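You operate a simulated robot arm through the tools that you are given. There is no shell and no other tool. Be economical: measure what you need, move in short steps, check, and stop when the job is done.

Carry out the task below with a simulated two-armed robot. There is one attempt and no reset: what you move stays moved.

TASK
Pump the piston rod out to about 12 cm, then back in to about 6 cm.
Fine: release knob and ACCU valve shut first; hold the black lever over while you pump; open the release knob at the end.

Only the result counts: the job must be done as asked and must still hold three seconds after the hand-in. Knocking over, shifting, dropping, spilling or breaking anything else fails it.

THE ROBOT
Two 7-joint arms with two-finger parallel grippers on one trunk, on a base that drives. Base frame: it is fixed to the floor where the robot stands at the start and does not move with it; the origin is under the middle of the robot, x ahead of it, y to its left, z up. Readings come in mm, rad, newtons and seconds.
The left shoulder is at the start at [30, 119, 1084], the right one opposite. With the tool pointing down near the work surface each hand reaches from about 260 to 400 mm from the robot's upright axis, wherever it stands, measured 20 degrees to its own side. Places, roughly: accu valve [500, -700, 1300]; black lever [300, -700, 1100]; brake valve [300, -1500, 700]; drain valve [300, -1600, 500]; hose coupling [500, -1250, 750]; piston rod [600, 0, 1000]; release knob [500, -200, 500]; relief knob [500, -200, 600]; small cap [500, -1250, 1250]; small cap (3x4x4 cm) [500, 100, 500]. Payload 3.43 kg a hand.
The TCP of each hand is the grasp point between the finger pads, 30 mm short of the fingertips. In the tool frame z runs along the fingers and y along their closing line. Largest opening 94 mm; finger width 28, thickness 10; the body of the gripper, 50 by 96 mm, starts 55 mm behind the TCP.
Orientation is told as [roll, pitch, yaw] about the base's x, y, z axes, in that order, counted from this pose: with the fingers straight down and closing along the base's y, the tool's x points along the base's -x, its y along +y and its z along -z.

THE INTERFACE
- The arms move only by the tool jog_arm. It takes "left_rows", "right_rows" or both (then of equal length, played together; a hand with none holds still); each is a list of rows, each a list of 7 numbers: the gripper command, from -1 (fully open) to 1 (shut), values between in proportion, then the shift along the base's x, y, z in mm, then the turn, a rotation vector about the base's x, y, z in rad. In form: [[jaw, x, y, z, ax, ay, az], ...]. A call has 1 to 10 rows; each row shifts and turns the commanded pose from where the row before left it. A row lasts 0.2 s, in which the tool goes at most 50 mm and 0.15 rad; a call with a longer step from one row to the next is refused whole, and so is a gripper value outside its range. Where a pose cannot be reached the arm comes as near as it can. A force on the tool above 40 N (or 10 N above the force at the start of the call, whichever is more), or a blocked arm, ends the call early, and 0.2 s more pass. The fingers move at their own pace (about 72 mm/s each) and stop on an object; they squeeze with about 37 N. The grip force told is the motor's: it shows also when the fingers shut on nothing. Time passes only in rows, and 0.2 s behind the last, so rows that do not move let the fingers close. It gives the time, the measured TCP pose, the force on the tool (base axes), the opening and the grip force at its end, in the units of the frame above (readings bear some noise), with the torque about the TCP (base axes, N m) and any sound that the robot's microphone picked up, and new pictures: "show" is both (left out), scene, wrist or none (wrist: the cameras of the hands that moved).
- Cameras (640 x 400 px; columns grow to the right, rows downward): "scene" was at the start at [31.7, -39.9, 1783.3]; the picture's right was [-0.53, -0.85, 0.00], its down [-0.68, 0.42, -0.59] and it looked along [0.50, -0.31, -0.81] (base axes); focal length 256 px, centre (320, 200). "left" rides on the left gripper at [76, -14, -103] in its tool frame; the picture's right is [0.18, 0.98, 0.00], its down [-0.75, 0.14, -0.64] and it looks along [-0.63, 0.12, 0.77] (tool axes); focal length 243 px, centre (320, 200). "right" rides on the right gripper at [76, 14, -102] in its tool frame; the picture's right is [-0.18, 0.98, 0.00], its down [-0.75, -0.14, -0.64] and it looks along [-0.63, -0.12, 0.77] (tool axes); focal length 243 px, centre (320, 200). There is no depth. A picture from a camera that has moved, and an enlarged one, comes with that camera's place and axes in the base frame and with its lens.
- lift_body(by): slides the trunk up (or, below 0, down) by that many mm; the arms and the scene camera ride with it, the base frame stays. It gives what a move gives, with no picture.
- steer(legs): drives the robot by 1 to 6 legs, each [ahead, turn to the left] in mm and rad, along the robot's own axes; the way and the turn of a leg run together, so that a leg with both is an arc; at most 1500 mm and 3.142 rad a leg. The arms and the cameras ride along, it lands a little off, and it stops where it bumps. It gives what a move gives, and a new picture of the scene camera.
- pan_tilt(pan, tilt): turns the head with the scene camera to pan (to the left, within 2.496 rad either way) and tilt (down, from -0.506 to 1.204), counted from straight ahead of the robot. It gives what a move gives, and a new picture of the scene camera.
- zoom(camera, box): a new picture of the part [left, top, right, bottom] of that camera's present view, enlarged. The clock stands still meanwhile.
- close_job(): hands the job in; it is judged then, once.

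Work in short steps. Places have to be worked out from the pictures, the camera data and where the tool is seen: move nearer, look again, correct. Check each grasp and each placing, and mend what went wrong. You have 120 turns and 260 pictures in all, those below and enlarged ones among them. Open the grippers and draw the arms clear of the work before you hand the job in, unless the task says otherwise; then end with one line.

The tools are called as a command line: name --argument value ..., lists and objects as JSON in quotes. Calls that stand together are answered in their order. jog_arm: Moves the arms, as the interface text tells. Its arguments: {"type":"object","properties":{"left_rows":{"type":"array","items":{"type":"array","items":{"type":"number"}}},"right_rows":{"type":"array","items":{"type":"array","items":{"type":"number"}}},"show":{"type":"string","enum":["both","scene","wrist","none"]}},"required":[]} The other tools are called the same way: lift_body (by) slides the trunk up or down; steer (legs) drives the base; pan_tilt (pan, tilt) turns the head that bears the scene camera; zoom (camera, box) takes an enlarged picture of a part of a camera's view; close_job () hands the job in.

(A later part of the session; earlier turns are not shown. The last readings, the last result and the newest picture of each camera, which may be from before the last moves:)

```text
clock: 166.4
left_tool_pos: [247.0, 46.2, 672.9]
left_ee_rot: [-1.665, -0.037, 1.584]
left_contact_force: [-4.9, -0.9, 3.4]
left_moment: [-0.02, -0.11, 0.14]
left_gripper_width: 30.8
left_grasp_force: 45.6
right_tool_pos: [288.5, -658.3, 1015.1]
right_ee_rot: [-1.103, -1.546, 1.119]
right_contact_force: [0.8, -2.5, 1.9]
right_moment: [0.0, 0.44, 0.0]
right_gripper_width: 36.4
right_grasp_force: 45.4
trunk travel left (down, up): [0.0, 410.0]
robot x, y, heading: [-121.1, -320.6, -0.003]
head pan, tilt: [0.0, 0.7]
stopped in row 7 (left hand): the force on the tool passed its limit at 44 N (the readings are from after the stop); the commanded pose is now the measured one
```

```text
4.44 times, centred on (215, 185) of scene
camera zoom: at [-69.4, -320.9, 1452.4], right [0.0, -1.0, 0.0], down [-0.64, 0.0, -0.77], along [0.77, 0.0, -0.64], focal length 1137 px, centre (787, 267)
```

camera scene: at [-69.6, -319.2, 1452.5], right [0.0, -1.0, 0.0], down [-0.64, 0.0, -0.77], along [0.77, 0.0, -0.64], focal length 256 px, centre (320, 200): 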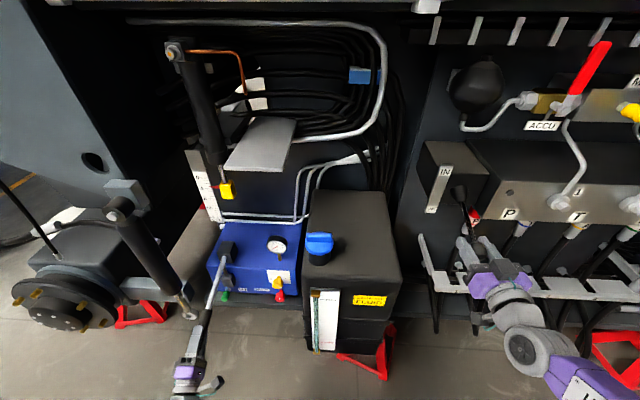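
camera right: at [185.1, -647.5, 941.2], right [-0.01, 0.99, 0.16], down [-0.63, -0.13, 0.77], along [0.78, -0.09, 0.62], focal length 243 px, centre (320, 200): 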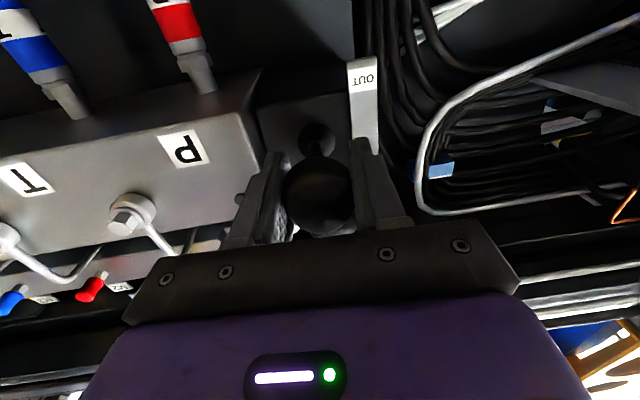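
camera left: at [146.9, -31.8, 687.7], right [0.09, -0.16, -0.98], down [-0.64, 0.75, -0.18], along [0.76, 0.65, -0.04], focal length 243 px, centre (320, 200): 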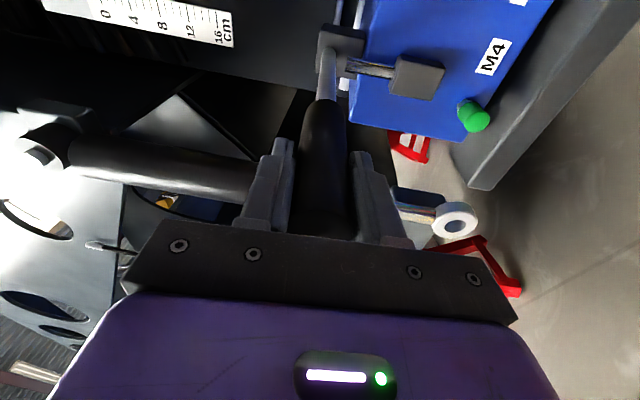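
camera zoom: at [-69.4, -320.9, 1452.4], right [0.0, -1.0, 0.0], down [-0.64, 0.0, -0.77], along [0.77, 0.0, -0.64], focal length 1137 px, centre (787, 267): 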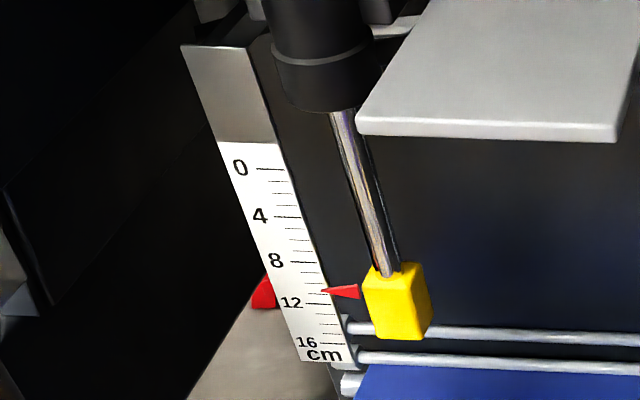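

≈10.9 cm. Another ~38 mm down.

jog_arm --left_rows '[[1, 1.4, 0, -8, 0, -0.03, 0], [1, 1.6, 0, -8, 0, -0.03, 0], [1, 1.8, 0, -8, 0, -0.03, 0], [1, 2, 0, -8, 0, -0.03, 0], [1, 2, 0, -6, 0, -0.024, 0]]' --show "none"

zoom --camera "scene" --box '[180, 140, 250, 230]'

zoom --camera "left" --box '[0, 0, 320, 160]'

```text
clock: 167.5
left_tool_pos: [252.7, 45.8, 634.7]
left_ee_rot: [-1.79, -0.031, 1.59]
left_contact_force: [-3.3, -1.7, 2.5]
left_moment: [0.05, 0.31, 0.48]
left_gripper_width: 31.0
left_grasp_force: 45.3
right_tool_pos: [288.3, -657.6, 1015.6]
right_ee_rot: [-1.149, -1.546, 1.167]
right_contact_force: [-5.1, -1.3, 1.3]
right_moment: [-0.02, 0.28, 0.11]
right_gripper_width: 36.1
right_grasp_force: 45.0
trunk travel left (down, up): [0.0, 410.0]
robot x, y, heading: [-124.2, -324.3, 0.001]
head pan, tilt: [0.0, 0.7]
stopped in row 5 (left hand): the force on the tool passed its limit at 43 N (the readings are from after the stop); the commanded pose is now the measured one
```

```text
4.44 times, centred on (215, 185) of scene
camera zoom: at [-70.2, -321.0, 1452.5], right [0.0, -1.0, 0.0], down [-0.64, 0.0, -0.77], along [0.77, 0.0, -0.64], focal length 1137 px, centre (787, 267)
```

zoom: 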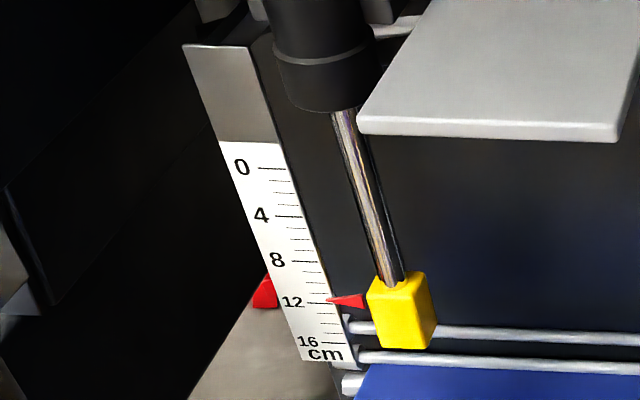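

```text
2.00 times, centred on (160, 80) of left
camera zoom: at [152.2, -32.5, 625.0], right [0.22, -0.15, -0.96], down [-0.61, 0.75, -0.25], along [0.76, 0.64, 0.07], focal length 485 px, centre (640, 440)
```

zoom: 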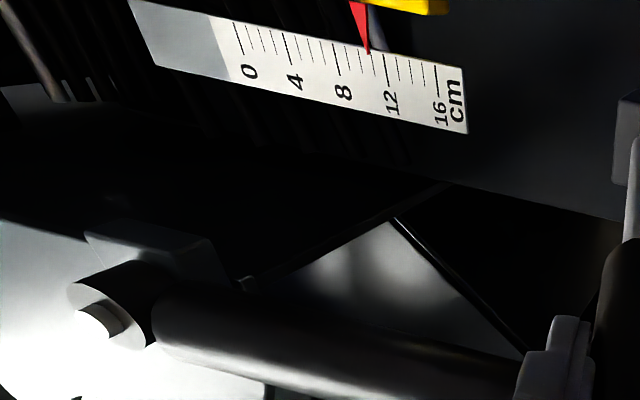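

Scene (from above) reads 11.8, wrist camera (from below) 10.8; with parallax the true value is ≈11.1 cm. I press down a further ~25 mm.

jog_arm --left_rows '[[1, 2, 0, -7, 0, -0.028, 0], [1, 2.2, 0, -7, 0, -0.028, 0], [1, 2.4, 0, -7, 0, -0.028, 0], [1, 2.4, 0, -6, 0, -0.024, 0]]' --show "none"

zoom --camera "scene" --box '[180, 140, 250, 230]'

zoom --camera "left" --box '[0, 0, 320, 160]'

```text
clock: 168.5
left_tool_pos: [259.1, 44.1, 613.4]
left_ee_rot: [-1.875, -0.028, 1.583]
left_contact_force: [-1.6, -2.7, 1.4]
left_moment: [0.12, 0.96, 0.56]
left_gripper_width: 30.9
left_grasp_force: 45.2
left hand out of reach, approached as far as the arm can: row 4
right_tool_pos: [287.1, -657.6, 1016.4]
right_ee_rot: [-1.17, -1.544, 1.189]
right_contact_force: [-6.9, -1.4, 1.7]
right_moment: [0.04, 0.31, 0.17]
right_gripper_width: 36.3
right_grasp_force: 45.5
trunk travel left (down, up): [0.0, 410.0]
robot x, y, heading: [-122.5, -318.1, 0.002]
head pan, tilt: [0.0, 0.7]
stopped in row 4 (left hand): the force on the tool passed its limit at 46 N (the readings are from after the stop); the commanded pose is now the measured one
```

```text
4.44 times, centred on (215, 185) of scene
camera zoom: at [-70.3, -321.4, 1452.6], right [0.0, -1.0, 0.0], down [-0.64, 0.0, -0.77], along [0.77, 0.0, -0.64], focal length 1137 px, centre (787, 267)
```

zoom: 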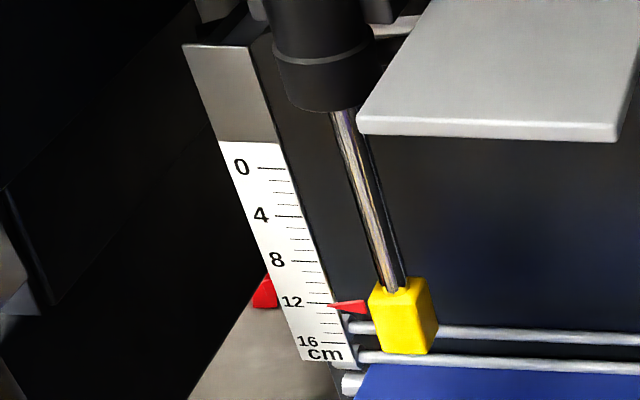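

```text
2.00 times, centred on (160, 80) of left
camera zoom: at [158.8, -31.8, 593.7], right [0.3, -0.15, -0.94], down [-0.58, 0.76, -0.31], along [0.76, 0.64, 0.14], focal length 485 px, centre (640, 440)
```

zoom: 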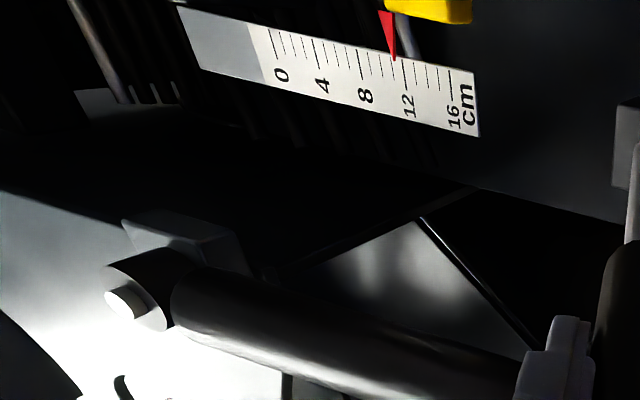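

Estimated true ≈11.5 cm. One short extra stroke (~20 mm up and down) brings it to ~12.

jog_arm --left_rows '[[1, -2, 0, 6, 0, 0.024, 0], [1, -1.8, 0, 6, 0, 0.024, 0], [1, -1.6, 0, 6, 0, 0.024, 0], [1, -0.5, 0, 2, 0, 0.01, 0]]' --show "none"

jog_arm --left_rows '[[1, 1.6, 0, -7, 0, -0.028, 0], [1, 1.8, 0, -7, 0, -0.028, 0], [1, 2, 0, -6, 0, -0.024, 0]]' --show "none"

zoom --camera "scene" --box '[180, 140, 250, 230]'

zoom --camera "left" --box '[120, 0, 260, 80]'

```text
clock: 169.5
left_tool_pos: [254.2, 44.6, 635.5]
left_ee_rot: [-1.799, -0.028, 1.58]
left_contact_force: [1.3, 5.7, 4.2]
left_moment: [0.4, -0.03, -1.5]
left_gripper_width: 30.6
left_grasp_force: 44.2
right_tool_pos: [288.6, -658.8, 1016.8]
right_ee_rot: [-1.182, -1.548, 1.2]
right_contact_force: [-7.7, -5.3, -0.1]
right_moment: [-0.09, 0.28, 0.21]
right_gripper_width: 36.1
right_grasp_force: 45.3
trunk travel left (down, up): [0.0, 410.0]
robot x, y, heading: [-119.5, -320.5, -0.003]
head pan, tilt: [0.0, 0.7]
```

```text
clock: 170.3
left_tool_pos: [259.6, 45.1, 613.7]
left_ee_rot: [-1.871, -0.029, 1.581]
left_contact_force: [4.2, -2.5, 0.0]
left_moment: [-0.23, 1.89, 1.48]
left_gripper_width: 30.9
left_grasp_force: 44.8
left hand out of reach, approached as far as the arm can: row 3
right_tool_pos: [287.9, -657.3, 1016.5]
right_ee_rot: [-1.211, -1.547, 1.229]
right_contact_force: [-11.6, -4.0, 1.4]
right_moment: [-0.03, 0.0, 0.03]
right_gripper_width: 36.2
right_grasp_force: 44.9
trunk travel left (down, up): [0.0, 410.0]
robot x, y, heading: [-123.3, -319.4, 0.004]
head pan, tilt: [0.0, 0.7]
```

```text
4.44 times, centred on (215, 185) of scene
camera zoom: at [-70.5, -321.7, 1452.5], right [0.0, -1.0, 0.0], down [-0.64, 0.0, -0.77], along [0.77, 0.0, -0.64], focal length 1137 px, centre (787, 267)
```

zoom: 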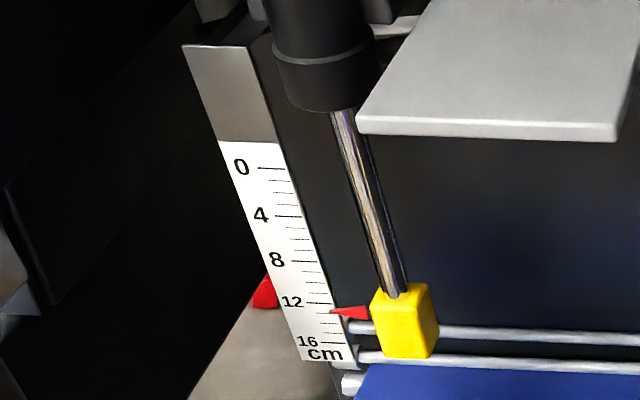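

```text
4.57 times, centred on (190, 40) of left
camera zoom: at [158.2, -31.8, 595.7], right [0.29, -0.15, -0.94], down [-0.58, 0.76, -0.3], along [0.76, 0.64, 0.13], focal length 1109 px, centre (914, 931)
```

zoom: 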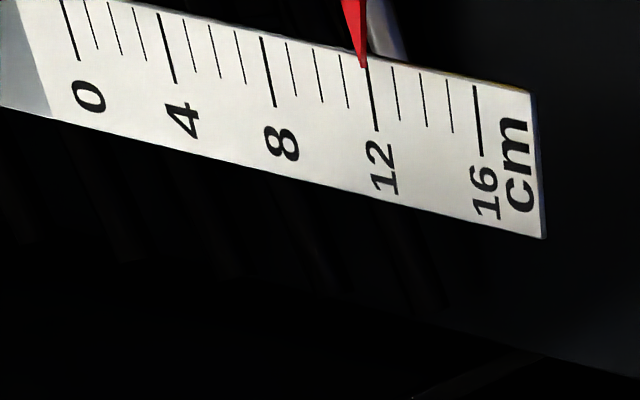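

Readings 11.7 (below) and 12.8 (above): true ≈12.2 cm. Now I move the black lever up over to IN.

jog_arm --right_rows '[[1, -3, 0, 10, 0, 0, 0], [1, -2, 0, 10, 0, 0, 0], [1, -2, 0, 10, 0, 0, 0], [1, -1, 0, 10, 0, 0, 0], [1, 0, 0, 10, 0, 0, 0], [1, 1, 0, 10, 0, 0, 0], [1, 2, 0, 10, 0, 0, 0], [1, 2, 0, 10, 0, 0, 0], [1, 3, 0, 10, 0, 0, 0], [1, 3, 0, 10, 0, 0, 0]]' --show "wrist"

```text
clock: 172.5
left_tool_pos: [258.3, 45.3, 614.5]
left_ee_rot: [-1.872, -0.029, 1.582]
left_contact_force: [-14.4, -8.4, -7.7]
left_moment: [0.17, 2.27, 0.11]
left_gripper_width: 30.9
left_grasp_force: 44.3
right_tool_pos: [291.4, -658.1, 1116.6]
right_ee_rot: [-1.134, -1.547, 1.155]
right_contact_force: [-10.2, 0.1, -8.6]
right_moment: [0.1, 1.07, 0.06]
right_gripper_width: 36.2
right_grasp_force: 44.6
trunk travel left (down, up): [0.0, 410.0]
robot x, y, heading: [-123.4, -320.7, 0.002]
head pan, tilt: [0.0, 0.7]
camera right: at [187.7, -648.1, 1041.7], right [-0.02, 0.99, 0.16], down [-0.63, -0.14, 0.76], along [0.77, -0.09, 0.63], focal length 243 px, centre (320, 200)
```

right: 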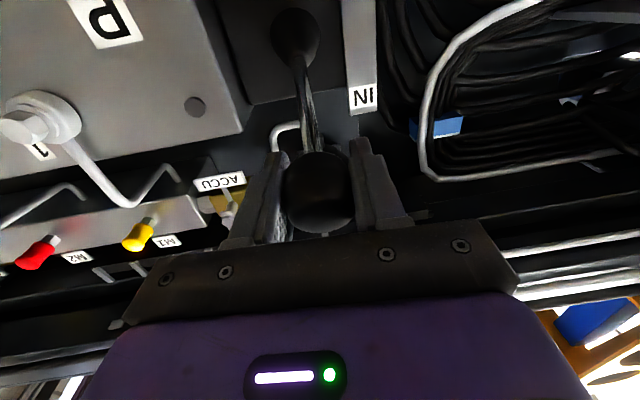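

Lever is over to IN. Now the next pump cycle: up-stroke in three calls, then down.

jog_arm --left_rows '[[1, -1.8, 0, 6, 0, 0.026, 0], [1, -1.7, 0, 6, 0, 0.026, 0], [1, -1.6, 0, 6, 0, 0.024, 0], [1, -1.5, 0, 6, 0, 0.024, 0], [1, -1.3, 0, 6, 0, 0.024, 0], [1, -1.2, 0, 6, 0, 0.024, 0]]' --show "none"

jog_arm --left_rows '[[1, -0.9, 0, 6, 0, 0.024, 0], [1, -0.7, 0, 6, 0, 0.024, 0], [1, -0.6, 0, 6, 0, 0.022, 0], [1, -0.5, 0, 6, 0, 0.022, 0], [1, -0.3, 0, 6, 0, 0.022, 0], [1, -0.1, 0, 6, 0, 0.022, 0]]' --show "none"

jog_arm --left_rows '[[1, 0, 0, 6, 0, 0.022, 0], [1, 0.1, 0, 6, 0, 0.022, 0], [1, 0.2, 0, 6, 0, 0.022, 0], [1, 0.3, 0, 6, 0, 0.022, 0], [1, 0.4, 0, 6, 0, 0.022, 0]]' --show "none"

zoom --camera "scene" --box '[180, 140, 250, 230]'

```text
clock: 173.9
left_tool_pos: [251.6, 45.2, 653.3]
left_ee_rot: [-1.729, -0.032, 1.578]
left_contact_force: [-25.5, -18.4, 2.8]
left_moment: [0.36, -0.95, 0.25]
left_gripper_width: 30.9
left_grasp_force: 44.6
right_tool_pos: [291.4, -658.0, 1116.6]
right_ee_rot: [-1.231, -1.545, 1.252]
right_contact_force: [5.6, 2.6, -4.9]
right_moment: [0.01, -0.4, 0.08]
right_gripper_width: 36.2
right_grasp_force: 44.5
trunk travel left (down, up): [0.0, 410.0]
robot x, y, heading: [-120.4, -319.6, 0.002]
head pan, tilt: [0.0, 0.7]
```

```text
clock: 175.3
left_tool_pos: [246.8, 46.1, 690.0]
left_ee_rot: [-1.594, -0.03, 1.572]
left_contact_force: [-26.3, -14.5, 10.9]
left_moment: [-0.12, -2.72, -0.12]
left_gripper_width: 31.1
left_grasp_force: 45.3
right_tool_pos: [290.0, -658.7, 1116.2]
right_ee_rot: [-1.127, -1.545, 1.149]
right_contact_force: [10.9, 4.6, -6.0]
right_moment: [-0.01, -0.48, 0.13]
right_gripper_width: 36.2
right_grasp_force: 45.2
trunk travel left (down, up): [0.0, 410.0]
robot x, y, heading: [-123.9, -320.3, 0.003]
head pan, tilt: [0.0, 0.7]
```

```text
clock: 176.2
left_tool_pos: [247.4, 45.7, 711.2]
left_ee_rot: [-1.525, -0.034, 1.571]
left_contact_force: [-6.7, -0.3, 9.2]
left_moment: [-0.04, -2.02, -0.31]
left_gripper_width: 31.5
left_grasp_force: 45.5
right_tool_pos: [291.0, -659.2, 1114.8]
right_ee_rot: [-1.091, -1.546, 1.113]
right_contact_force: [-0.9, -0.6, -2.3]
right_moment: [-0.08, -0.46, 0.11]
right_gripper_width: 36.5
right_grasp_force: 45.0
trunk travel left (down, up): [0.0, 410.0]
robot x, y, heading: [-125.1, -320.2, -0.004]
head pan, tilt: [0.0, 0.7]
stopped in row 4 (left hand): the force on the tool passed its limit at 45 N (the readings are from after the stop); the commanded pose is now the measured one
```

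```text
4.44 times, centred on (215, 185) of scene
camera zoom: at [-71.0, -321.8, 1452.6], right [0.0, -1.0, 0.0], down [-0.64, 0.0, -0.77], along [0.77, 0.0, -0.64], focal length 1137 px, centre (787, 267)
```

zoom: 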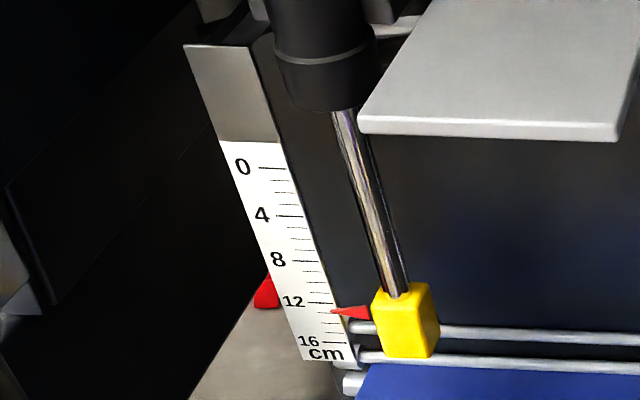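

Still 12.8 in this view (no pumping on the up-stroke). Down-stroke now, with the rod expected to retract.

jog_arm --left_rows '[[1, 0, 0, -8, 0, -0.028, 0], [1, 0, 0, -8, 0, -0.03, 0], [1, 0.2, 0, -8, 0, -0.03, 0], [1, 0.4, 0, -8, 0, -0.03, 0], [1, 0.7, 0, -8, 0, -0.03, 0], [1, 1, 0, -8, 0, -0.03, 0], [1, 1.3, 0, -8, 0, -0.03, 0], [1, 1.6, 0, -8, 0, -0.03, 0]]' --show "none"

zoom --camera "scene" --box '[180, 140, 250, 230]'

```text
clock: 178.0
left_tool_pos: [251.6, 45.7, 644.5]
left_ee_rot: [-1.756, -0.03, 1.576]
left_contact_force: [-6.1, -12.0, 8.4]
left_moment: [-0.76, -0.9, 1.06]
left_gripper_width: 31.1
left_grasp_force: 44.6
right_tool_pos: [290.7, -658.7, 1114.4]
right_ee_rot: [-1.069, -1.546, 1.089]
right_contact_force: [-4.9, 0.5, -5.5]
right_moment: [0.01, 0.19, 0.13]
right_gripper_width: 36.4
right_grasp_force: 44.9
trunk travel left (down, up): [0.0, 410.0]
robot x, y, heading: [-124.9, -319.6, -0.003]
head pan, tilt: [0.0, 0.7]
```

```text
4.44 times, centred on (215, 185) of scene
camera zoom: at [-71.0, -322.4, 1452.5], right [0.0, -1.0, 0.0], down [-0.64, 0.0, -0.77], along [0.77, 0.0, -0.64], focal length 1137 px, centre (787, 267)
```

zoom: 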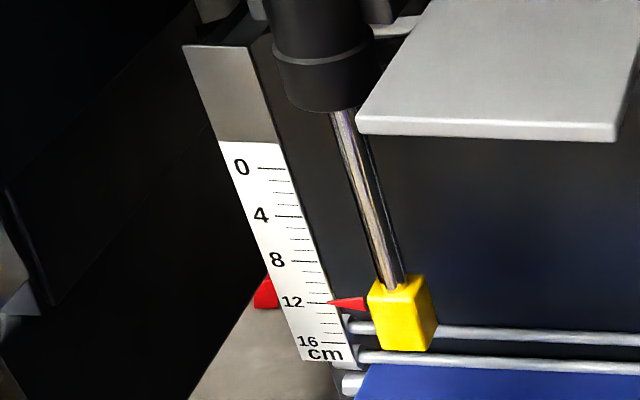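

It retracts (12.0 apparent). I push the black lever a little further up while continuing the down-stroke.

jog_arm --left_rows '[[1, 1.8, 0, -7, 0, -0.028, 0], [1, 2, 0, -7, 0, -0.028, 0], [1, 2.2, 0, -7, 0, -0.028, 0], [1, 2.2, 0, -6, 0, -0.024, 0]]' --right_rows '[[1, 1, 0, 3, 0, 0, 0], [1, 1, 0, 3, 0, 0, 0], [1, 0, 0, 0, 0, 0, 0], [1, 0, 0, 0, 0, 0, 0]]' --show "none"

jog_arm --left_rows '[[1, -1.8, 0, 6, 0, 0.026, 0], [1, -1.7, 0, 6, 0, 0.026, 0], [1, -1.6, 0, 6, 0, 0.024, 0], [1, -1.5, 0, 6, 0, 0.024, 0], [1, -1.2, 0, 6, 0, 0.024, 0], [1, -1, 0, 6, 0, 0.024, 0]]' --show "none"

jog_arm --left_rows '[[1, -0.7, 0, 6, 0, 0.024, 0], [1, -0.5, 0, 6, 0, 0.024, 0], [1, -0.4, 0, 6, 0, 0.022, 0], [1, -0.3, 0, 6, 0, 0.022, 0], [1, -0.1, 0, 6, 0, 0.022, 0], [1, 0, 0, 6, 0, 0.022, 0]]' --show "none"

zoom --camera "scene" --box '[180, 140, 250, 230]'

```text
clock: 179.0
left_tool_pos: [258.5, 44.9, 616.9]
left_ee_rot: [-1.859, -0.031, 1.579]
left_contact_force: [-24.5, -16.0, -4.1]
left_moment: [-0.25, 0.79, -0.68]
left_gripper_width: 30.5
left_grasp_force: 45.5
right_tool_pos: [292.3, -658.3, 1120.6]
right_ee_rot: [-1.073, -1.546, 1.094]
right_contact_force: [-6.2, 1.9, -9.2]
right_moment: [0.01, 0.94, -0.02]
right_gripper_width: 36.5
right_grasp_force: 44.6
trunk travel left (down, up): [0.0, 410.0]
robot x, y, heading: [-126.5, -317.1, 0.003]
head pan, tilt: [0.0, 0.7]
```

```text
clock: 179.8
left_tool_pos: [255.0, 45.6, 633.7]
left_ee_rot: [-1.801, -0.033, 1.58]
left_contact_force: [-3.2, -4.5, 2.2]
left_moment: [0.09, 0.21, 0.99]
left_gripper_width: 30.8
left_grasp_force: 45.0
right_tool_pos: [292.6, -658.4, 1121.3]
right_ee_rot: [-1.095, -1.546, 1.118]
right_contact_force: [-6.6, -1.5, -2.3]
right_moment: [0.0, -0.23, 0.12]
right_gripper_width: 36.2
right_grasp_force: 45.2
trunk travel left (down, up): [0.0, 410.0]
robot x, y, heading: [-121.8, -321.2, -0.001]
head pan, tilt: [0.0, 0.7]
stopped in row 3 (left hand): the force on the tool passed its limit at 41 N (the readings are from after the stop); the commanded pose is now the measured one
```

```text
clock: 180.5
left_tool_pos: [252.6, 46.1, 648.9]
left_ee_rot: [-1.748, -0.036, 1.581]
left_contact_force: [-6.7, -2.4, 3.7]
left_moment: [0.22, -0.64, 0.58]
left_gripper_width: 30.8
left_grasp_force: 45.0
right_tool_pos: [292.4, -657.9, 1119.5]
right_ee_rot: [-1.074, -1.546, 1.097]
right_contact_force: [-5.7, -0.8, -1.3]
right_moment: [-0.05, -0.24, -0.04]
right_gripper_width: 36.3
right_grasp_force: 45.5
trunk travel left (down, up): [0.0, 410.0]
robot x, y, heading: [-124.5, -318.9, 0.002]
head pan, tilt: [0.0, 0.7]
stopped in row 3 (left hand): the force on the tool passed its limit at 44 N (the readings are from after the stop); the commanded pose is now the measured one
```

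```text
4.44 times, centred on (215, 185) of scene
camera zoom: at [-72.1, -321.7, 1452.6], right [0.0, -1.0, 0.0], down [-0.64, 0.0, -0.77], along [0.77, 0.0, -0.64], focal length 1137 px, centre (787, 267)
```

zoom: 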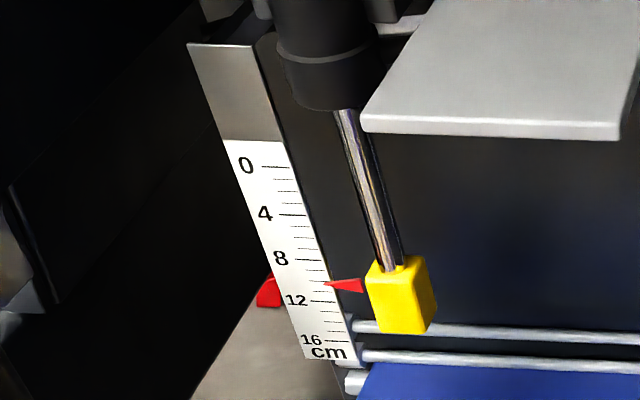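

Now 10.4 apparent (≈9.8 true); flow is better with the lever fully over. Continue the up-stroke.

jog_arm --left_rows '[[1, -1.5, 0, 6, 0, 0.02, 0], [1, -1.2, 0, 6, 0, 0.02, 0], [1, -1, 0, 6, 0, 0.022, 0], [1, -0.8, 0, 6, 0, 0.022, 0], [1, -0.6, 0, 6, 0, 0.022, 0], [1, -0.4, 0, 6, 0, 0.022, 0]]' --show "none"

jog_arm --left_rows '[[1, -0.4, 0, 6, 0, 0.02, 0], [1, -0.3, 0, 6, 0, 0.022, 0], [1, -0.1, 0, 6, 0, 0.022, 0], [1, 0, 0, 6, 0, 0.022, 0], [1, 0.1, 0, 6, 0, 0.022, 0], [1, 0.2, 0, 6, 0, 0.022, 0]]' --show "none"

zoom --camera "scene" --box '[180, 140, 250, 230]'

```text
clock: 181.9
left_tool_pos: [247.4, 45.7, 685.7]
left_ee_rot: [-1.619, -0.038, 1.573]
left_contact_force: [24.0, -0.4, 9.5]
left_moment: [0.64, -1.73, -1.09]
left_gripper_width: 31.0
left_grasp_force: 45.6
right_tool_pos: [292.9, -658.5, 1120.6]
right_ee_rot: [-1.091, -1.547, 1.115]
right_contact_force: [-21.6, -2.1, -0.5]
right_moment: [-0.03, 0.49, 0.21]
right_gripper_width: 36.3
right_grasp_force: 45.4
trunk travel left (down, up): [0.0, 410.0]
robot x, y, heading: [-125.6, -318.5, 0.0]
head pan, tilt: [0.0, 0.7]
```

```text
clock: 182.4
left_tool_pos: [247.8, 45.2, 691.7]
left_ee_rot: [-1.597, -0.038, 1.57]
left_contact_force: [-4.0, -0.7, 3.8]
left_moment: [0.02, -0.33, -0.2]
left_gripper_width: 30.9
left_grasp_force: 44.8
right_tool_pos: [292.3, -658.0, 1119.8]
right_ee_rot: [-1.107, -1.547, 1.128]
right_contact_force: [-2.5, -0.4, -1.8]
right_moment: [0.01, -0.39, 0.15]
right_gripper_width: 36.5
right_grasp_force: 44.9
trunk travel left (down, up): [0.0, 410.0]
robot x, y, heading: [-123.6, -321.6, 0.001]
head pan, tilt: [0.0, 0.7]
stopped in row 2 (left hand): the force on the tool passed its limit at 45 N (the readings are from after the stop); the commanded pose is now the measured one
```

```text
4.44 times, centred on (215, 185) of scene
camera zoom: at [-71.1, -321.3, 1452.4], right [0.0, -1.0, 0.0], down [-0.64, 0.0, -0.77], along [0.77, 0.0, -0.64], focal length 1137 px, centre (787, 267)
```

zoom: 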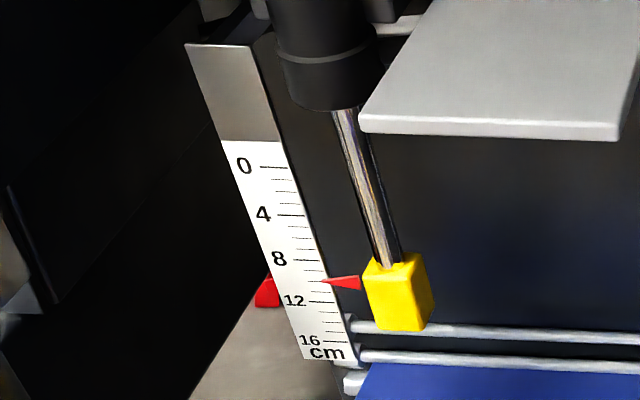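

≈10.1 apparent. Down-stroke, first 48 mm, then check.

jog_arm --left_rows '[[1, 0.2, 0, -8, 0, -0.03, 0], [1, 0.4, 0, -8, 0, -0.03, 0], [1, 0.6, 0, -8, 0, -0.03, 0], [1, 0.9, 0, -8, 0, -0.03, 0], [1, 1.2, 0, -8, 0, -0.03, 0], [1, 1.5, 0, -8, 0, -0.03, 0]]' --show "none"

zoom --camera "scene" --box '[180, 140, 250, 230]'

```text
clock: 183.8
left_tool_pos: [253.2, 45.7, 643.8]
left_ee_rot: [-1.774, -0.039, 1.575]
left_contact_force: [29.7, -5.3, 1.1]
left_moment: [0.2, 2.79, 0.33]
left_gripper_width: 30.9
left_grasp_force: 44.8
right_tool_pos: [293.5, -658.3, 1120.9]
right_ee_rot: [-1.116, -1.548, 1.138]
right_contact_force: [-27.6, 0.0, 0.3]
right_moment: [-0.06, 0.71, 0.07]
right_gripper_width: 36.1
right_grasp_force: 45.1
trunk travel left (down, up): [0.0, 410.0]
robot x, y, heading: [-124.7, -318.0, -0.0]
head pan, tilt: [0.0, 0.7]
```

```text
4.44 times, centred on (215, 185) of scene
camera zoom: at [-71.0, -321.6, 1452.5], right [0.0, -1.0, 0.0], down [-0.64, 0.0, -0.77], along [0.77, 0.0, -0.64], focal length 1137 px, centre (787, 267)
```

zoom: 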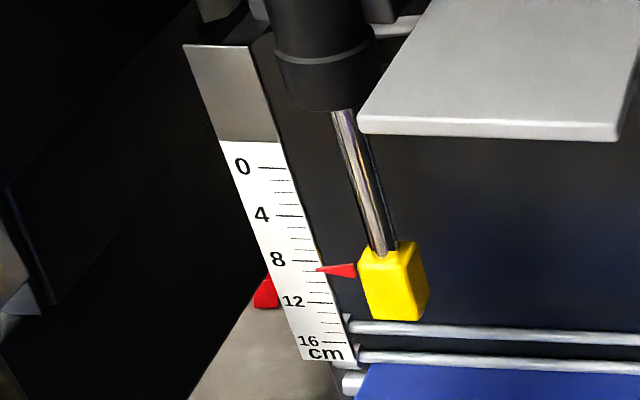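

8.8 apparent. I relieve the x forces and finish this down-stroke, then go up again.

jog_arm --left_rows '[[1, 3, 0, -5, 0, -0.01, 0], [1, 2, 0, -7, 0, -0.024, 0], [1, 2, 0, -7, 0, -0.028, 0], [1, 2, 0, -6, 0, -0.024, 0]]' --right_rows '[[1, -2, 0, 0, 0, 0, 0], [1, 0, 0, 0, 0, 0, 0], [1, 0, 0, 0, 0, 0, 0], [1, 0, 0, 0, 0, 0, 0]]' --show "none"

jog_arm --left_rows '[[1, -1.8, 0, 6, 0, 0.024, 0], [1, -1.7, 0, 6, 0, 0.024, 0], [1, -1.6, 0, 6, 0, 0.024, 0], [1, -1.4, 0, 6, 0, 0.024, 0], [1, -1.2, 0, 6, 0, 0.024, 0]]' --show "none"

jog_arm --left_rows '[[1, -1, 0, 6, 0, 0.024, 0], [1, -0.8, 0, 6, 0, 0.024, 0], [1, -0.6, 0, 6, 0, 0.024, 0], [1, -0.5, 0, 6, 0, 0.024, 0], [1, -0.3, 0, 6, 0, 0.024, 0]]' --show "none"

zoom --camera "scene" --box '[180, 140, 250, 230]'

```text
clock: 184.5
left_tool_pos: [256.3, 44.8, 627.6]
left_ee_rot: [-1.819, -0.035, 1.58]
left_contact_force: [-5.4, -4.6, 3.2]
left_moment: [0.09, 0.37, 0.95]
left_gripper_width: 30.8
left_grasp_force: 44.9
right_tool_pos: [292.4, -658.4, 1117.8]
right_ee_rot: [-0.972, -1.544, 0.992]
right_contact_force: [2.7, -1.1, -3.0]
right_moment: [-0.05, -0.51, -0.7]
right_gripper_width: 36.3
right_grasp_force: 45.2
trunk travel left (down, up): [0.0, 410.0]
robot x, y, heading: [-123.7, -321.0, 0.005]
head pan, tilt: [0.0, 0.7]
stopped in row 3 (left hand): the force on the tool passed its limit at 45 N (the readings are from after the stop); the commanded pose is now the measured one
```

```text
clock: 185.7
left_tool_pos: [251.3, 45.2, 660.4]
left_ee_rot: [-1.704, -0.037, 1.578]
left_contact_force: [36.5, 8.2, 12.8]
left_moment: [0.36, -1.43, 0.0]
left_gripper_width: 30.9
left_grasp_force: 44.5
right_tool_pos: [292.0, -657.9, 1119.0]
right_ee_rot: [-0.973, -1.544, 0.996]
right_contact_force: [-14.4, -3.1, -5.1]
right_moment: [-0.1, 0.72, -0.24]
right_gripper_width: 36.5
right_grasp_force: 44.8
trunk travel left (down, up): [0.0, 410.0]
robot x, y, heading: [-125.4, -317.4, 0.001]
head pan, tilt: [0.0, 0.7]
```

```text
clock: 186.9
left_tool_pos: [246.7, 45.3, 690.2]
left_ee_rot: [-1.583, -0.038, 1.572]
left_contact_force: [46.1, 0.4, 13.9]
left_moment: [-0.44, -2.73, 0.44]
left_gripper_width: 31.5
left_grasp_force: 45.5
right_tool_pos: [293.4, -657.9, 1119.7]
right_ee_rot: [-1.039, -1.545, 1.06]
right_contact_force: [-17.4, -3.4, -1.4]
right_moment: [0.0, 0.34, 0.19]
right_gripper_width: 36.3
right_grasp_force: 45.1
trunk travel left (down, up): [0.0, 410.0]
robot x, y, heading: [-125.5, -319.3, 0.006]
head pan, tilt: [0.0, 0.7]
```

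```text
4.44 times, centred on (215, 185) of scene
camera zoom: at [-69.4, -322.4, 1452.5], right [0.0, -1.0, 0.0], down [-0.64, 0.0, -0.76], along [0.76, 0.0, -0.64], focal length 1137 px, centre (787, 267)
```

zoom: 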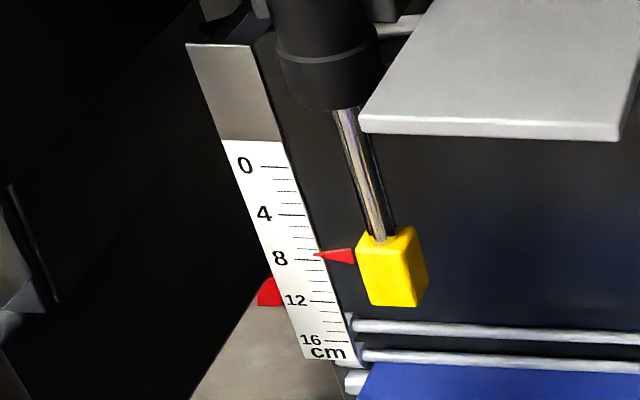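

7.55 apparent; the rod seems to keep moving a bit after each stroke. I ease the x force, wait a second and re-read.

jog_arm --left_rows '[[1, 3, 0, 0, 0, 0, 0], [1, 2, 0, 0, 0, 0, 0], [1, 0, 0, 0, 0, 0, 0], [1, 0, 0, 0, 0, 0, 0], [1, 0, 0, 0, 0, 0, 0]]' --show "none"

zoom --camera "scene" --box '[180, 140, 250, 230]'

zoom --camera "left" --box '[60, 0, 260, 120]'

```text
clock: 187.8
left_tool_pos: [247.8, 46.6, 689.4]
left_ee_rot: [-1.581, -0.039, 1.577]
left_contact_force: [-20.7, -0.3, 10.0]
left_moment: [-0.13, -2.56, -0.52]
left_gripper_width: 32.4
left_grasp_force: 44.8
right_tool_pos: [290.5, -658.2, 1116.3]
right_ee_rot: [-0.868, -1.541, 0.89]
right_contact_force: [11.9, -2.8, -4.7]
right_moment: [0.01, -0.77, -0.31]
right_gripper_width: 36.7
right_grasp_force: 45.4
trunk travel left (down, up): [0.0, 410.0]
robot x, y, heading: [-123.7, -320.3, 0.011]
head pan, tilt: [0.0, 0.7]
stopped in row 4 (left hand): the force on the tool passed its limit at 62 N (the readings are from after the stop); the commanded pose is now the measured one
```

```text
4.44 times, centred on (215, 185) of scene
camera zoom: at [-71.5, -322.1, 1452.5], right [0.01, -1.0, 0.0], down [-0.64, -0.01, -0.77], along [0.77, 0.01, -0.64], focal length 1137 px, centre (787, 267)
```

zoom: 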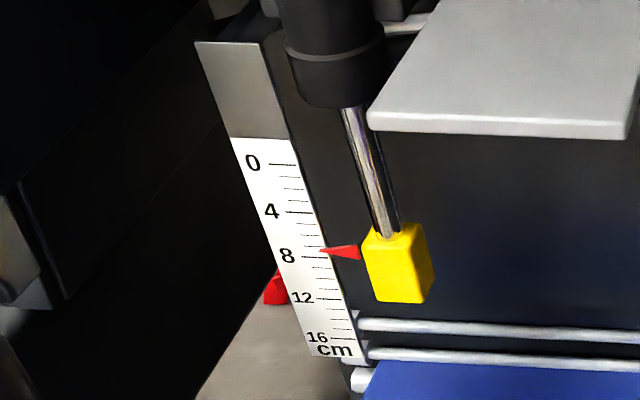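

```text
3.20 times, centred on (160, 60) of left
camera zoom: at [145.4, -31.5, 699.8], right [0.01, -0.15, -0.99], down [-0.65, 0.75, -0.12], along [0.76, 0.64, -0.09], focal length 776 px, centre (832, 648)
```

zoom: 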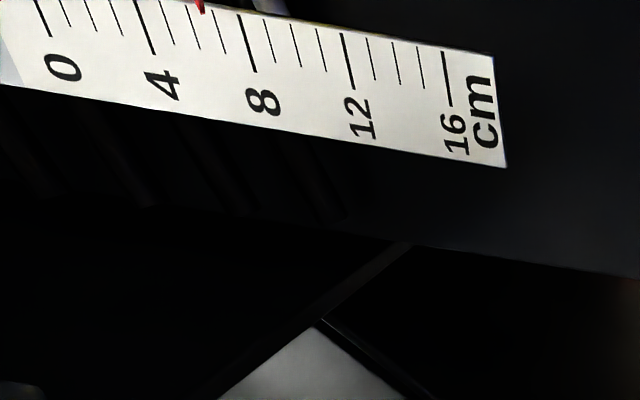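

True position ≈7.0 cm (7.6 above / 6.5 below). I need ~1 cm more: push the black lever firmly up and stroke down ~32 mm.

jog_arm --left_rows '[[1, -1, 0, 0, 0, -0.03, 0], [1, 0, 0, -6, 0, -0.03, 0], [1, 0.2, 0, -7, 0, -0.028, 0], [1, 0.5, 0, -7, 0, -0.028, 0], [1, 0.7, 0, -7, 0, -0.028, 0], [1, 1, 0, -6, 0, -0.024, 0], [1, 0, 0, 0, 0, 0, 0]]' --right_rows '[[1, 1, 0, 3, 0, 0, 0], [1, 0, 0, 1, 0, 0, 0], [1, 0, 0, 0, 0, 0, 0], [1, 0, 0, 0, 0, 0, 0], [1, 0, 0, 0, 0, 0, 0], [1, 0, 0, 0, 0, 0, 0], [1, 0, 0, 0, 0, 0, 0]]' --show "none"

zoom --camera "scene" --box '[180, 140, 250, 230]'

zoom --camera "left" --box '[60, 0, 260, 120]'

```text
clock: 188.7
left_tool_pos: [246.9, 45.7, 674.4]
left_ee_rot: [-1.657, -0.032, 1.578]
left_contact_force: [1.3, -0.6, 3.1]
left_moment: [0.09, 0.55, 0.24]
left_gripper_width: 30.8
left_grasp_force: 45.1
right_tool_pos: [291.9, -657.2, 1121.5]
right_ee_rot: [-0.936, -1.543, 0.962]
right_contact_force: [-1.1, -1.8, -2.5]
right_moment: [0.08, -0.48, 0.36]
right_gripper_width: 36.4
right_grasp_force: 44.8
trunk travel left (down, up): [0.0, 410.0]
robot x, y, heading: [-127.7, -320.6, 0.002]
head pan, tilt: [0.0, 0.7]
stopped in row 4 (left hand): the force on the tool passed its limit at 42 N (the readings are from after the stop); the commanded pose is now the measured one
```

```text
4.44 times, centred on (215, 185) of scene
camera zoom: at [-70.1, -321.7, 1452.5], right [0.01, -1.0, 0.0], down [-0.64, 0.0, -0.77], along [0.77, 0.0, -0.64], focal length 1137 px, centre (787, 267)
```

zoom: 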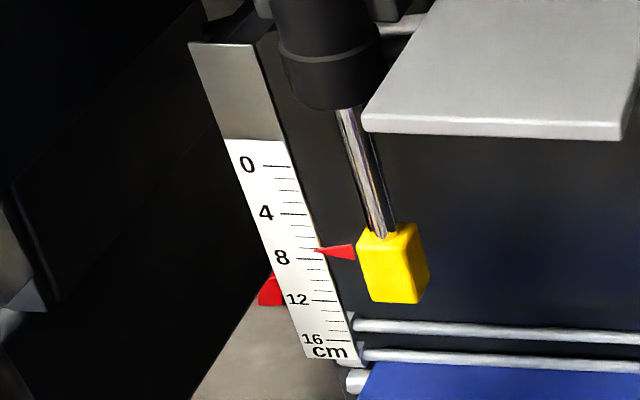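

```text
3.20 times, centred on (160, 60) of left
camera zoom: at [145.6, -31.2, 677.7], right [0.09, -0.15, -0.98], down [-0.63, 0.76, -0.17], along [0.77, 0.64, -0.03], focal length 776 px, centre (832, 648)
```

zoom: 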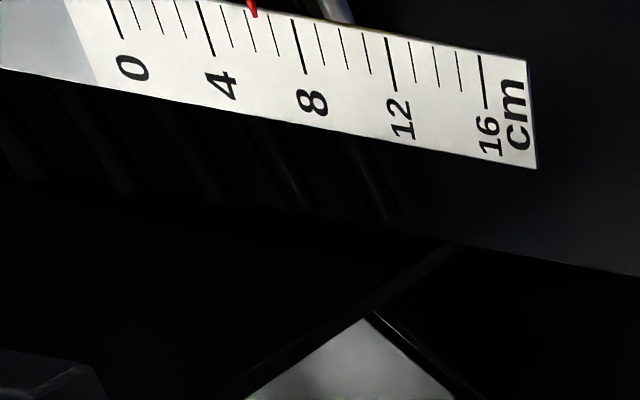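

≈6.65 cm true. ~22 mm more down.

jog_arm --left_rows '[[1, 0.8, 0, -7, 0, -0.028, 0], [1, 1, 0, -7, 0, -0.028, 0], [1, 1.2, 0, -7, 0, -0.028, 0], [1, 0, 0, 0, 0, 0, 0], [1, 0, 0, 0, 0, 0, 0]]' --show "none"

zoom --camera "scene" --box '[180, 140, 250, 230]'

zoom --camera "left" --box '[60, 0, 260, 120]'

```text
clock: 189.9
left_tool_pos: [251.4, 45.0, 653.1]
left_ee_rot: [-1.738, -0.034, 1.578]
left_contact_force: [-12.5, -10.0, -5.3]
left_moment: [0.1, 2.54, 0.2]
left_gripper_width: 31.1
left_grasp_force: 45.2
right_tool_pos: [292.9, -657.9, 1121.5]
right_ee_rot: [-0.913, -1.542, 0.934]
right_contact_force: [-0.6, -0.9, -4.9]
right_moment: [-0.05, -0.14, 0.08]
right_gripper_width: 36.4
right_grasp_force: 45.0
trunk travel left (down, up): [0.0, 410.0]
robot x, y, heading: [-122.7, -321.7, 0.003]
head pan, tilt: [0.0, 0.7]
```

```text
4.44 times, centred on (215, 185) of scene
camera zoom: at [-70.3, -322.0, 1452.4], right [0.01, -1.0, 0.0], down [-0.64, 0.0, -0.77], along [0.77, 0.0, -0.64], focal length 1137 px, centre (787, 267)
```

zoom: 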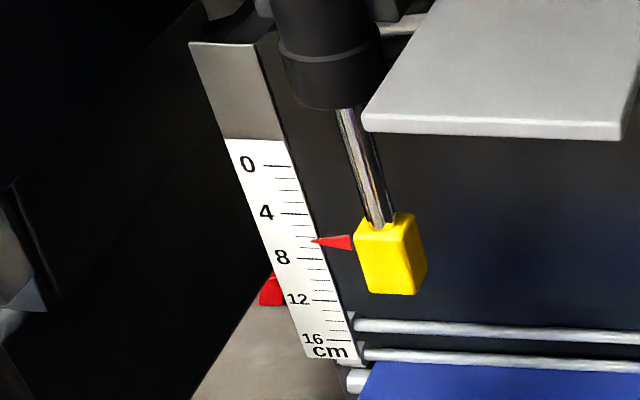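

```text
3.20 times, centred on (160, 60) of left
camera zoom: at [148.2, -31.2, 647.4], right [0.17, -0.15, -0.97], down [-0.62, 0.76, -0.22], along [0.77, 0.64, 0.03], focal length 776 px, centre (832, 648)
```

zoom: 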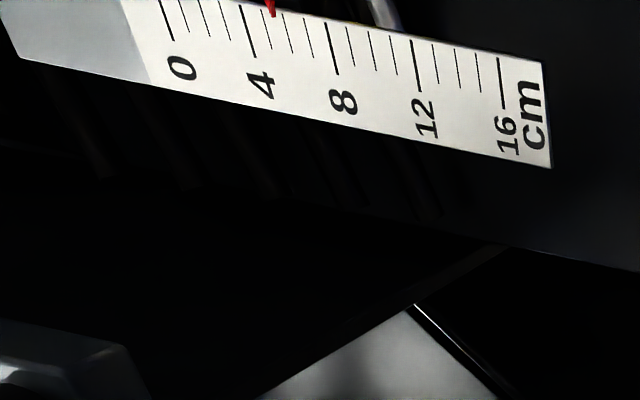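

Readings 6.6 above / 5.4 below with equal view angles: true ≈6.0 cm. I return the black lever to its neutral and check the rod stays.

jog_arm --right_rows '[[1, -3, 0, -10, 0, 0, 0], [1, -3, 0, -10, 0, 0, 0], [1, -2, 0, -10, 0, 0, 0], [1, -2, 0, -10, 0, 0, 0], [1, -1, 0, -10, 0, 0, 0], [1, 0, 0, -8, 0, 0, 0], [1, 0, 0, 0, 0, 0, 0]]' --show "wrist"

zoom --camera "scene" --box '[180, 140, 250, 230]'

```text
clock: 191.5
left_tool_pos: [250.9, 44.2, 653.2]
left_ee_rot: [-1.738, -0.031, 1.578]
left_contact_force: [-19.3, -15.0, -5.1]
left_moment: [0.18, 1.94, 0.57]
left_gripper_width: 31.0
left_grasp_force: 45.0
right_tool_pos: [281.7, -656.8, 1065.0]
right_ee_rot: [-1.02, -1.542, 1.041]
right_contact_force: [7.3, 2.3, 6.4]
right_moment: [-0.12, -1.22, 0.12]
right_gripper_width: 36.3
right_grasp_force: 45.2
trunk travel left (down, up): [0.0, 410.0]
robot x, y, heading: [-123.6, -318.9, 0.006]
head pan, tilt: [0.0, 0.7]
camera right: at [177.8, -648.1, 991.0], right [-0.02, 0.99, 0.16], down [-0.63, -0.14, 0.77], along [0.78, -0.09, 0.62], focal length 243 px, centre (320, 200)
```

right: 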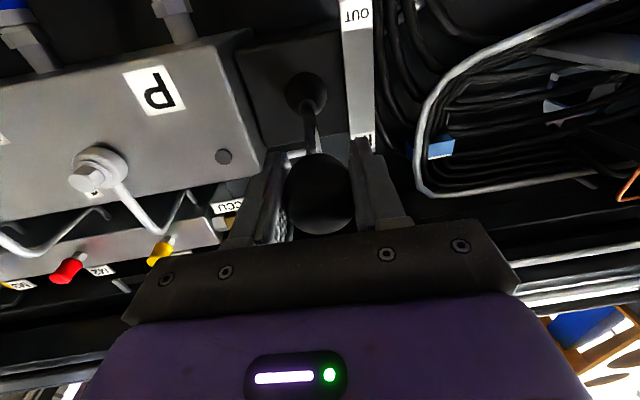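

```text
4.44 times, centred on (215, 185) of scene
camera zoom: at [-70.6, -321.4, 1452.5], right [0.01, -1.0, 0.0], down [-0.64, 0.0, -0.77], along [0.77, 0.0, -0.64], focal length 1137 px, centre (787, 267)
```

zoom: 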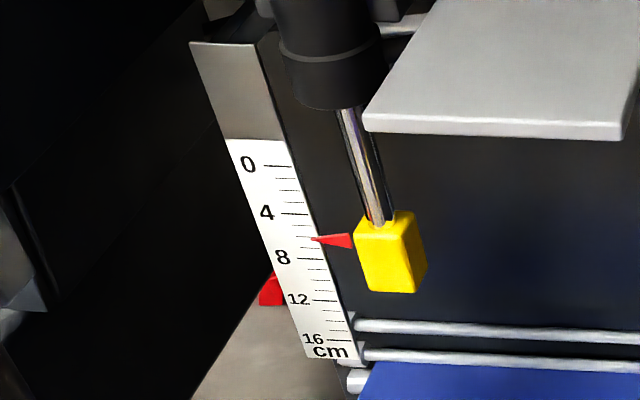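

The rod holds at ≈6 cm. I open both grippers and check, before driving straight back.

jog_arm --left_rows '[[-1, 0, 0, 0, 0, 0, 0], [-1, 0, 0, 0, 0, 0, 0], [-1, 0, 0, 0, 0, 0, 0], [-1, -20, 0, 0, 0, 0, 0], [-1, -20, 0, 0, 0, 0, 0]]' --right_rows '[[-1, 0, 0, 0, 0, 0, 0], [-1, 0, 0, 0, 0, 0, 0], [-1, 0, 0, 0, 0, 0, 0], [-1, -20, 0, 0, 0, 0, 0], [-1, -20, 0, 0, 0, 0, 0]]' --show "both"

```text
clock: 192.7
left_tool_pos: [208.8, 45.4, 652.4]
left_ee_rot: [-1.745, -0.033, 1.58]
left_contact_force: [-2.7, -0.9, 2.7]
left_moment: [0.03, -0.15, -0.01]
left_gripper_width: 93.9
left_grasp_force: 0.1
right_tool_pos: [242.2, -656.6, 1063.2]
right_ee_rot: [-0.948, -1.541, 0.97]
right_contact_force: [1.0, 0.3, -0.8]
right_moment: [0.03, 0.01, 0.04]
right_gripper_width: 93.8
right_grasp_force: 0.0
trunk travel left (down, up): [0.0, 410.0]
robot x, y, heading: [-126.0, -321.4, 0.009]
head pan, tilt: [0.0, 0.7]
camera scene: at [-70.7, -321.1, 1452.5], right [0.01, -1.0, 0.0], down [-0.64, 0.0, -0.77], along [0.77, 0.0, -0.64], focal length 256 px, centre (320, 200)
camera right: at [138.9, -647.8, 990.0], right [-0.02, 0.99, 0.16], down [-0.63, -0.14, 0.77], along [0.78, -0.09, 0.62], focal length 243 px, centre (320, 200)
camera left: at [106.3, -30.9, 646.4], right [0.17, -0.15, -0.97], down [-0.62, 0.76, -0.22], along [0.77, 0.64, 0.04], focal length 243 px, centre (320, 200)
```

scene: 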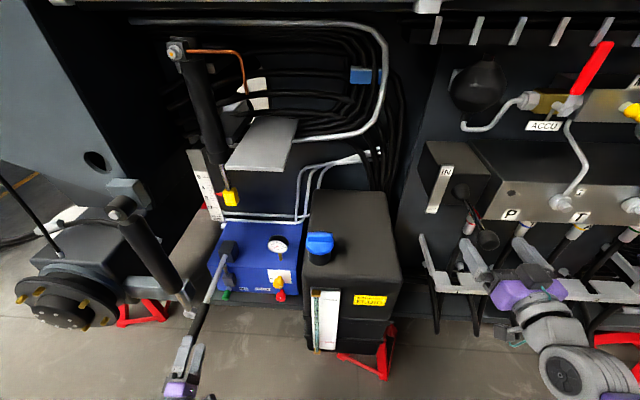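
right: 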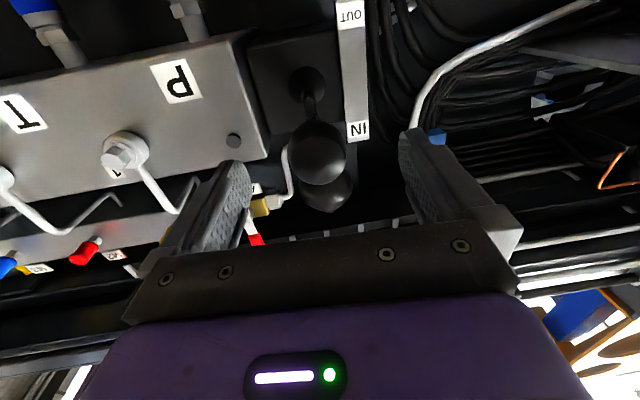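
left: 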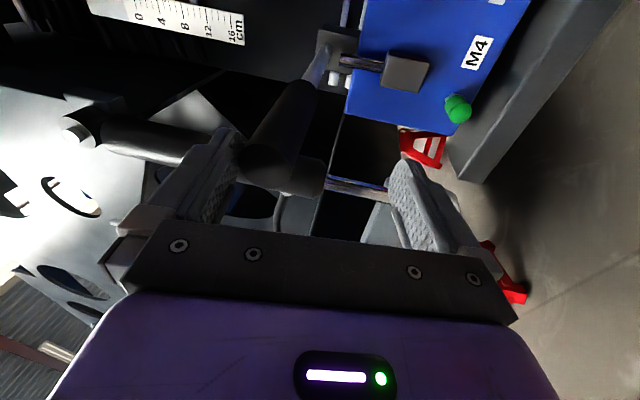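

The pump lever floats up a bit, near the upper finger. I raise the left hand 25 mm to centre on it and pull both hands straight back.

jog_arm --left_rows '[[-1, -2, 0, 13, 0, 0.05, 0], [-1, -2, 0, 13, 0, 0.05, 0], [-1, -25, 0, 4, 0, 0.03, 0], [-1, -25, 0, 0, 0, 0, 0]]' --right_rows '[[-1, -10, 0, 0, 0, 0, 0], [-1, -20, 0, 0, 0, 0, 0], [-1, -20, 0, 0, 0, 0, 0], [-1, 0, 0, 0, 0, 0, 0]]' --show "wrist"

```text
clock: 193.7
left_tool_pos: [156.9, 46.3, 683.6]
left_ee_rot: [-1.614, -0.033, 1.576]
left_contact_force: [0.7, -0.2, 0.7]
left_moment: [0.01, 0.01, -0.03]
left_gripper_width: 94.2
left_grasp_force: 0.1
right_tool_pos: [191.2, -659.1, 1066.2]
right_ee_rot: [-0.945, -1.542, 0.969]
right_contact_force: [-0.1, -0.6, 0.9]
right_moment: [-0.02, -0.03, 0.02]
right_gripper_width: 94.3
right_grasp_force: 0.0
trunk travel left (down, up): [0.0, 410.0]
robot x, y, heading: [-123.8, -323.0, 0.006]
head pan, tilt: [0.0, 0.7]
camera right: at [87.3, -648.6, 991.4], right [-0.02, 0.99, 0.16], down [-0.63, -0.14, 0.77], along [0.78, -0.09, 0.62], focal length 243 px, centre (320, 200)
camera left: at [55.5, -30.6, 690.3], right [0.04, -0.15, -0.99], down [-0.64, 0.76, -0.14], along [0.77, 0.64, -0.07], focal length 243 px, centre (320, 200)
```

right: 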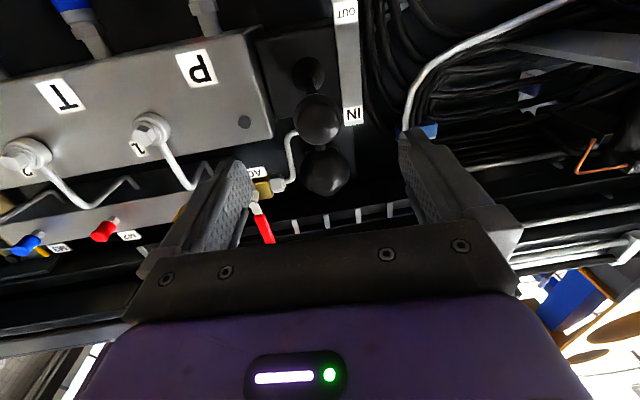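
left: 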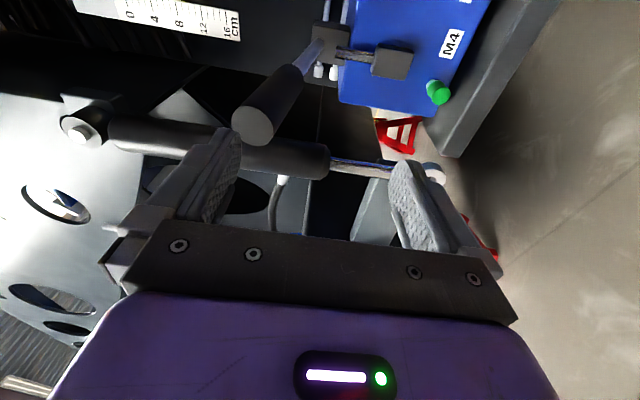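

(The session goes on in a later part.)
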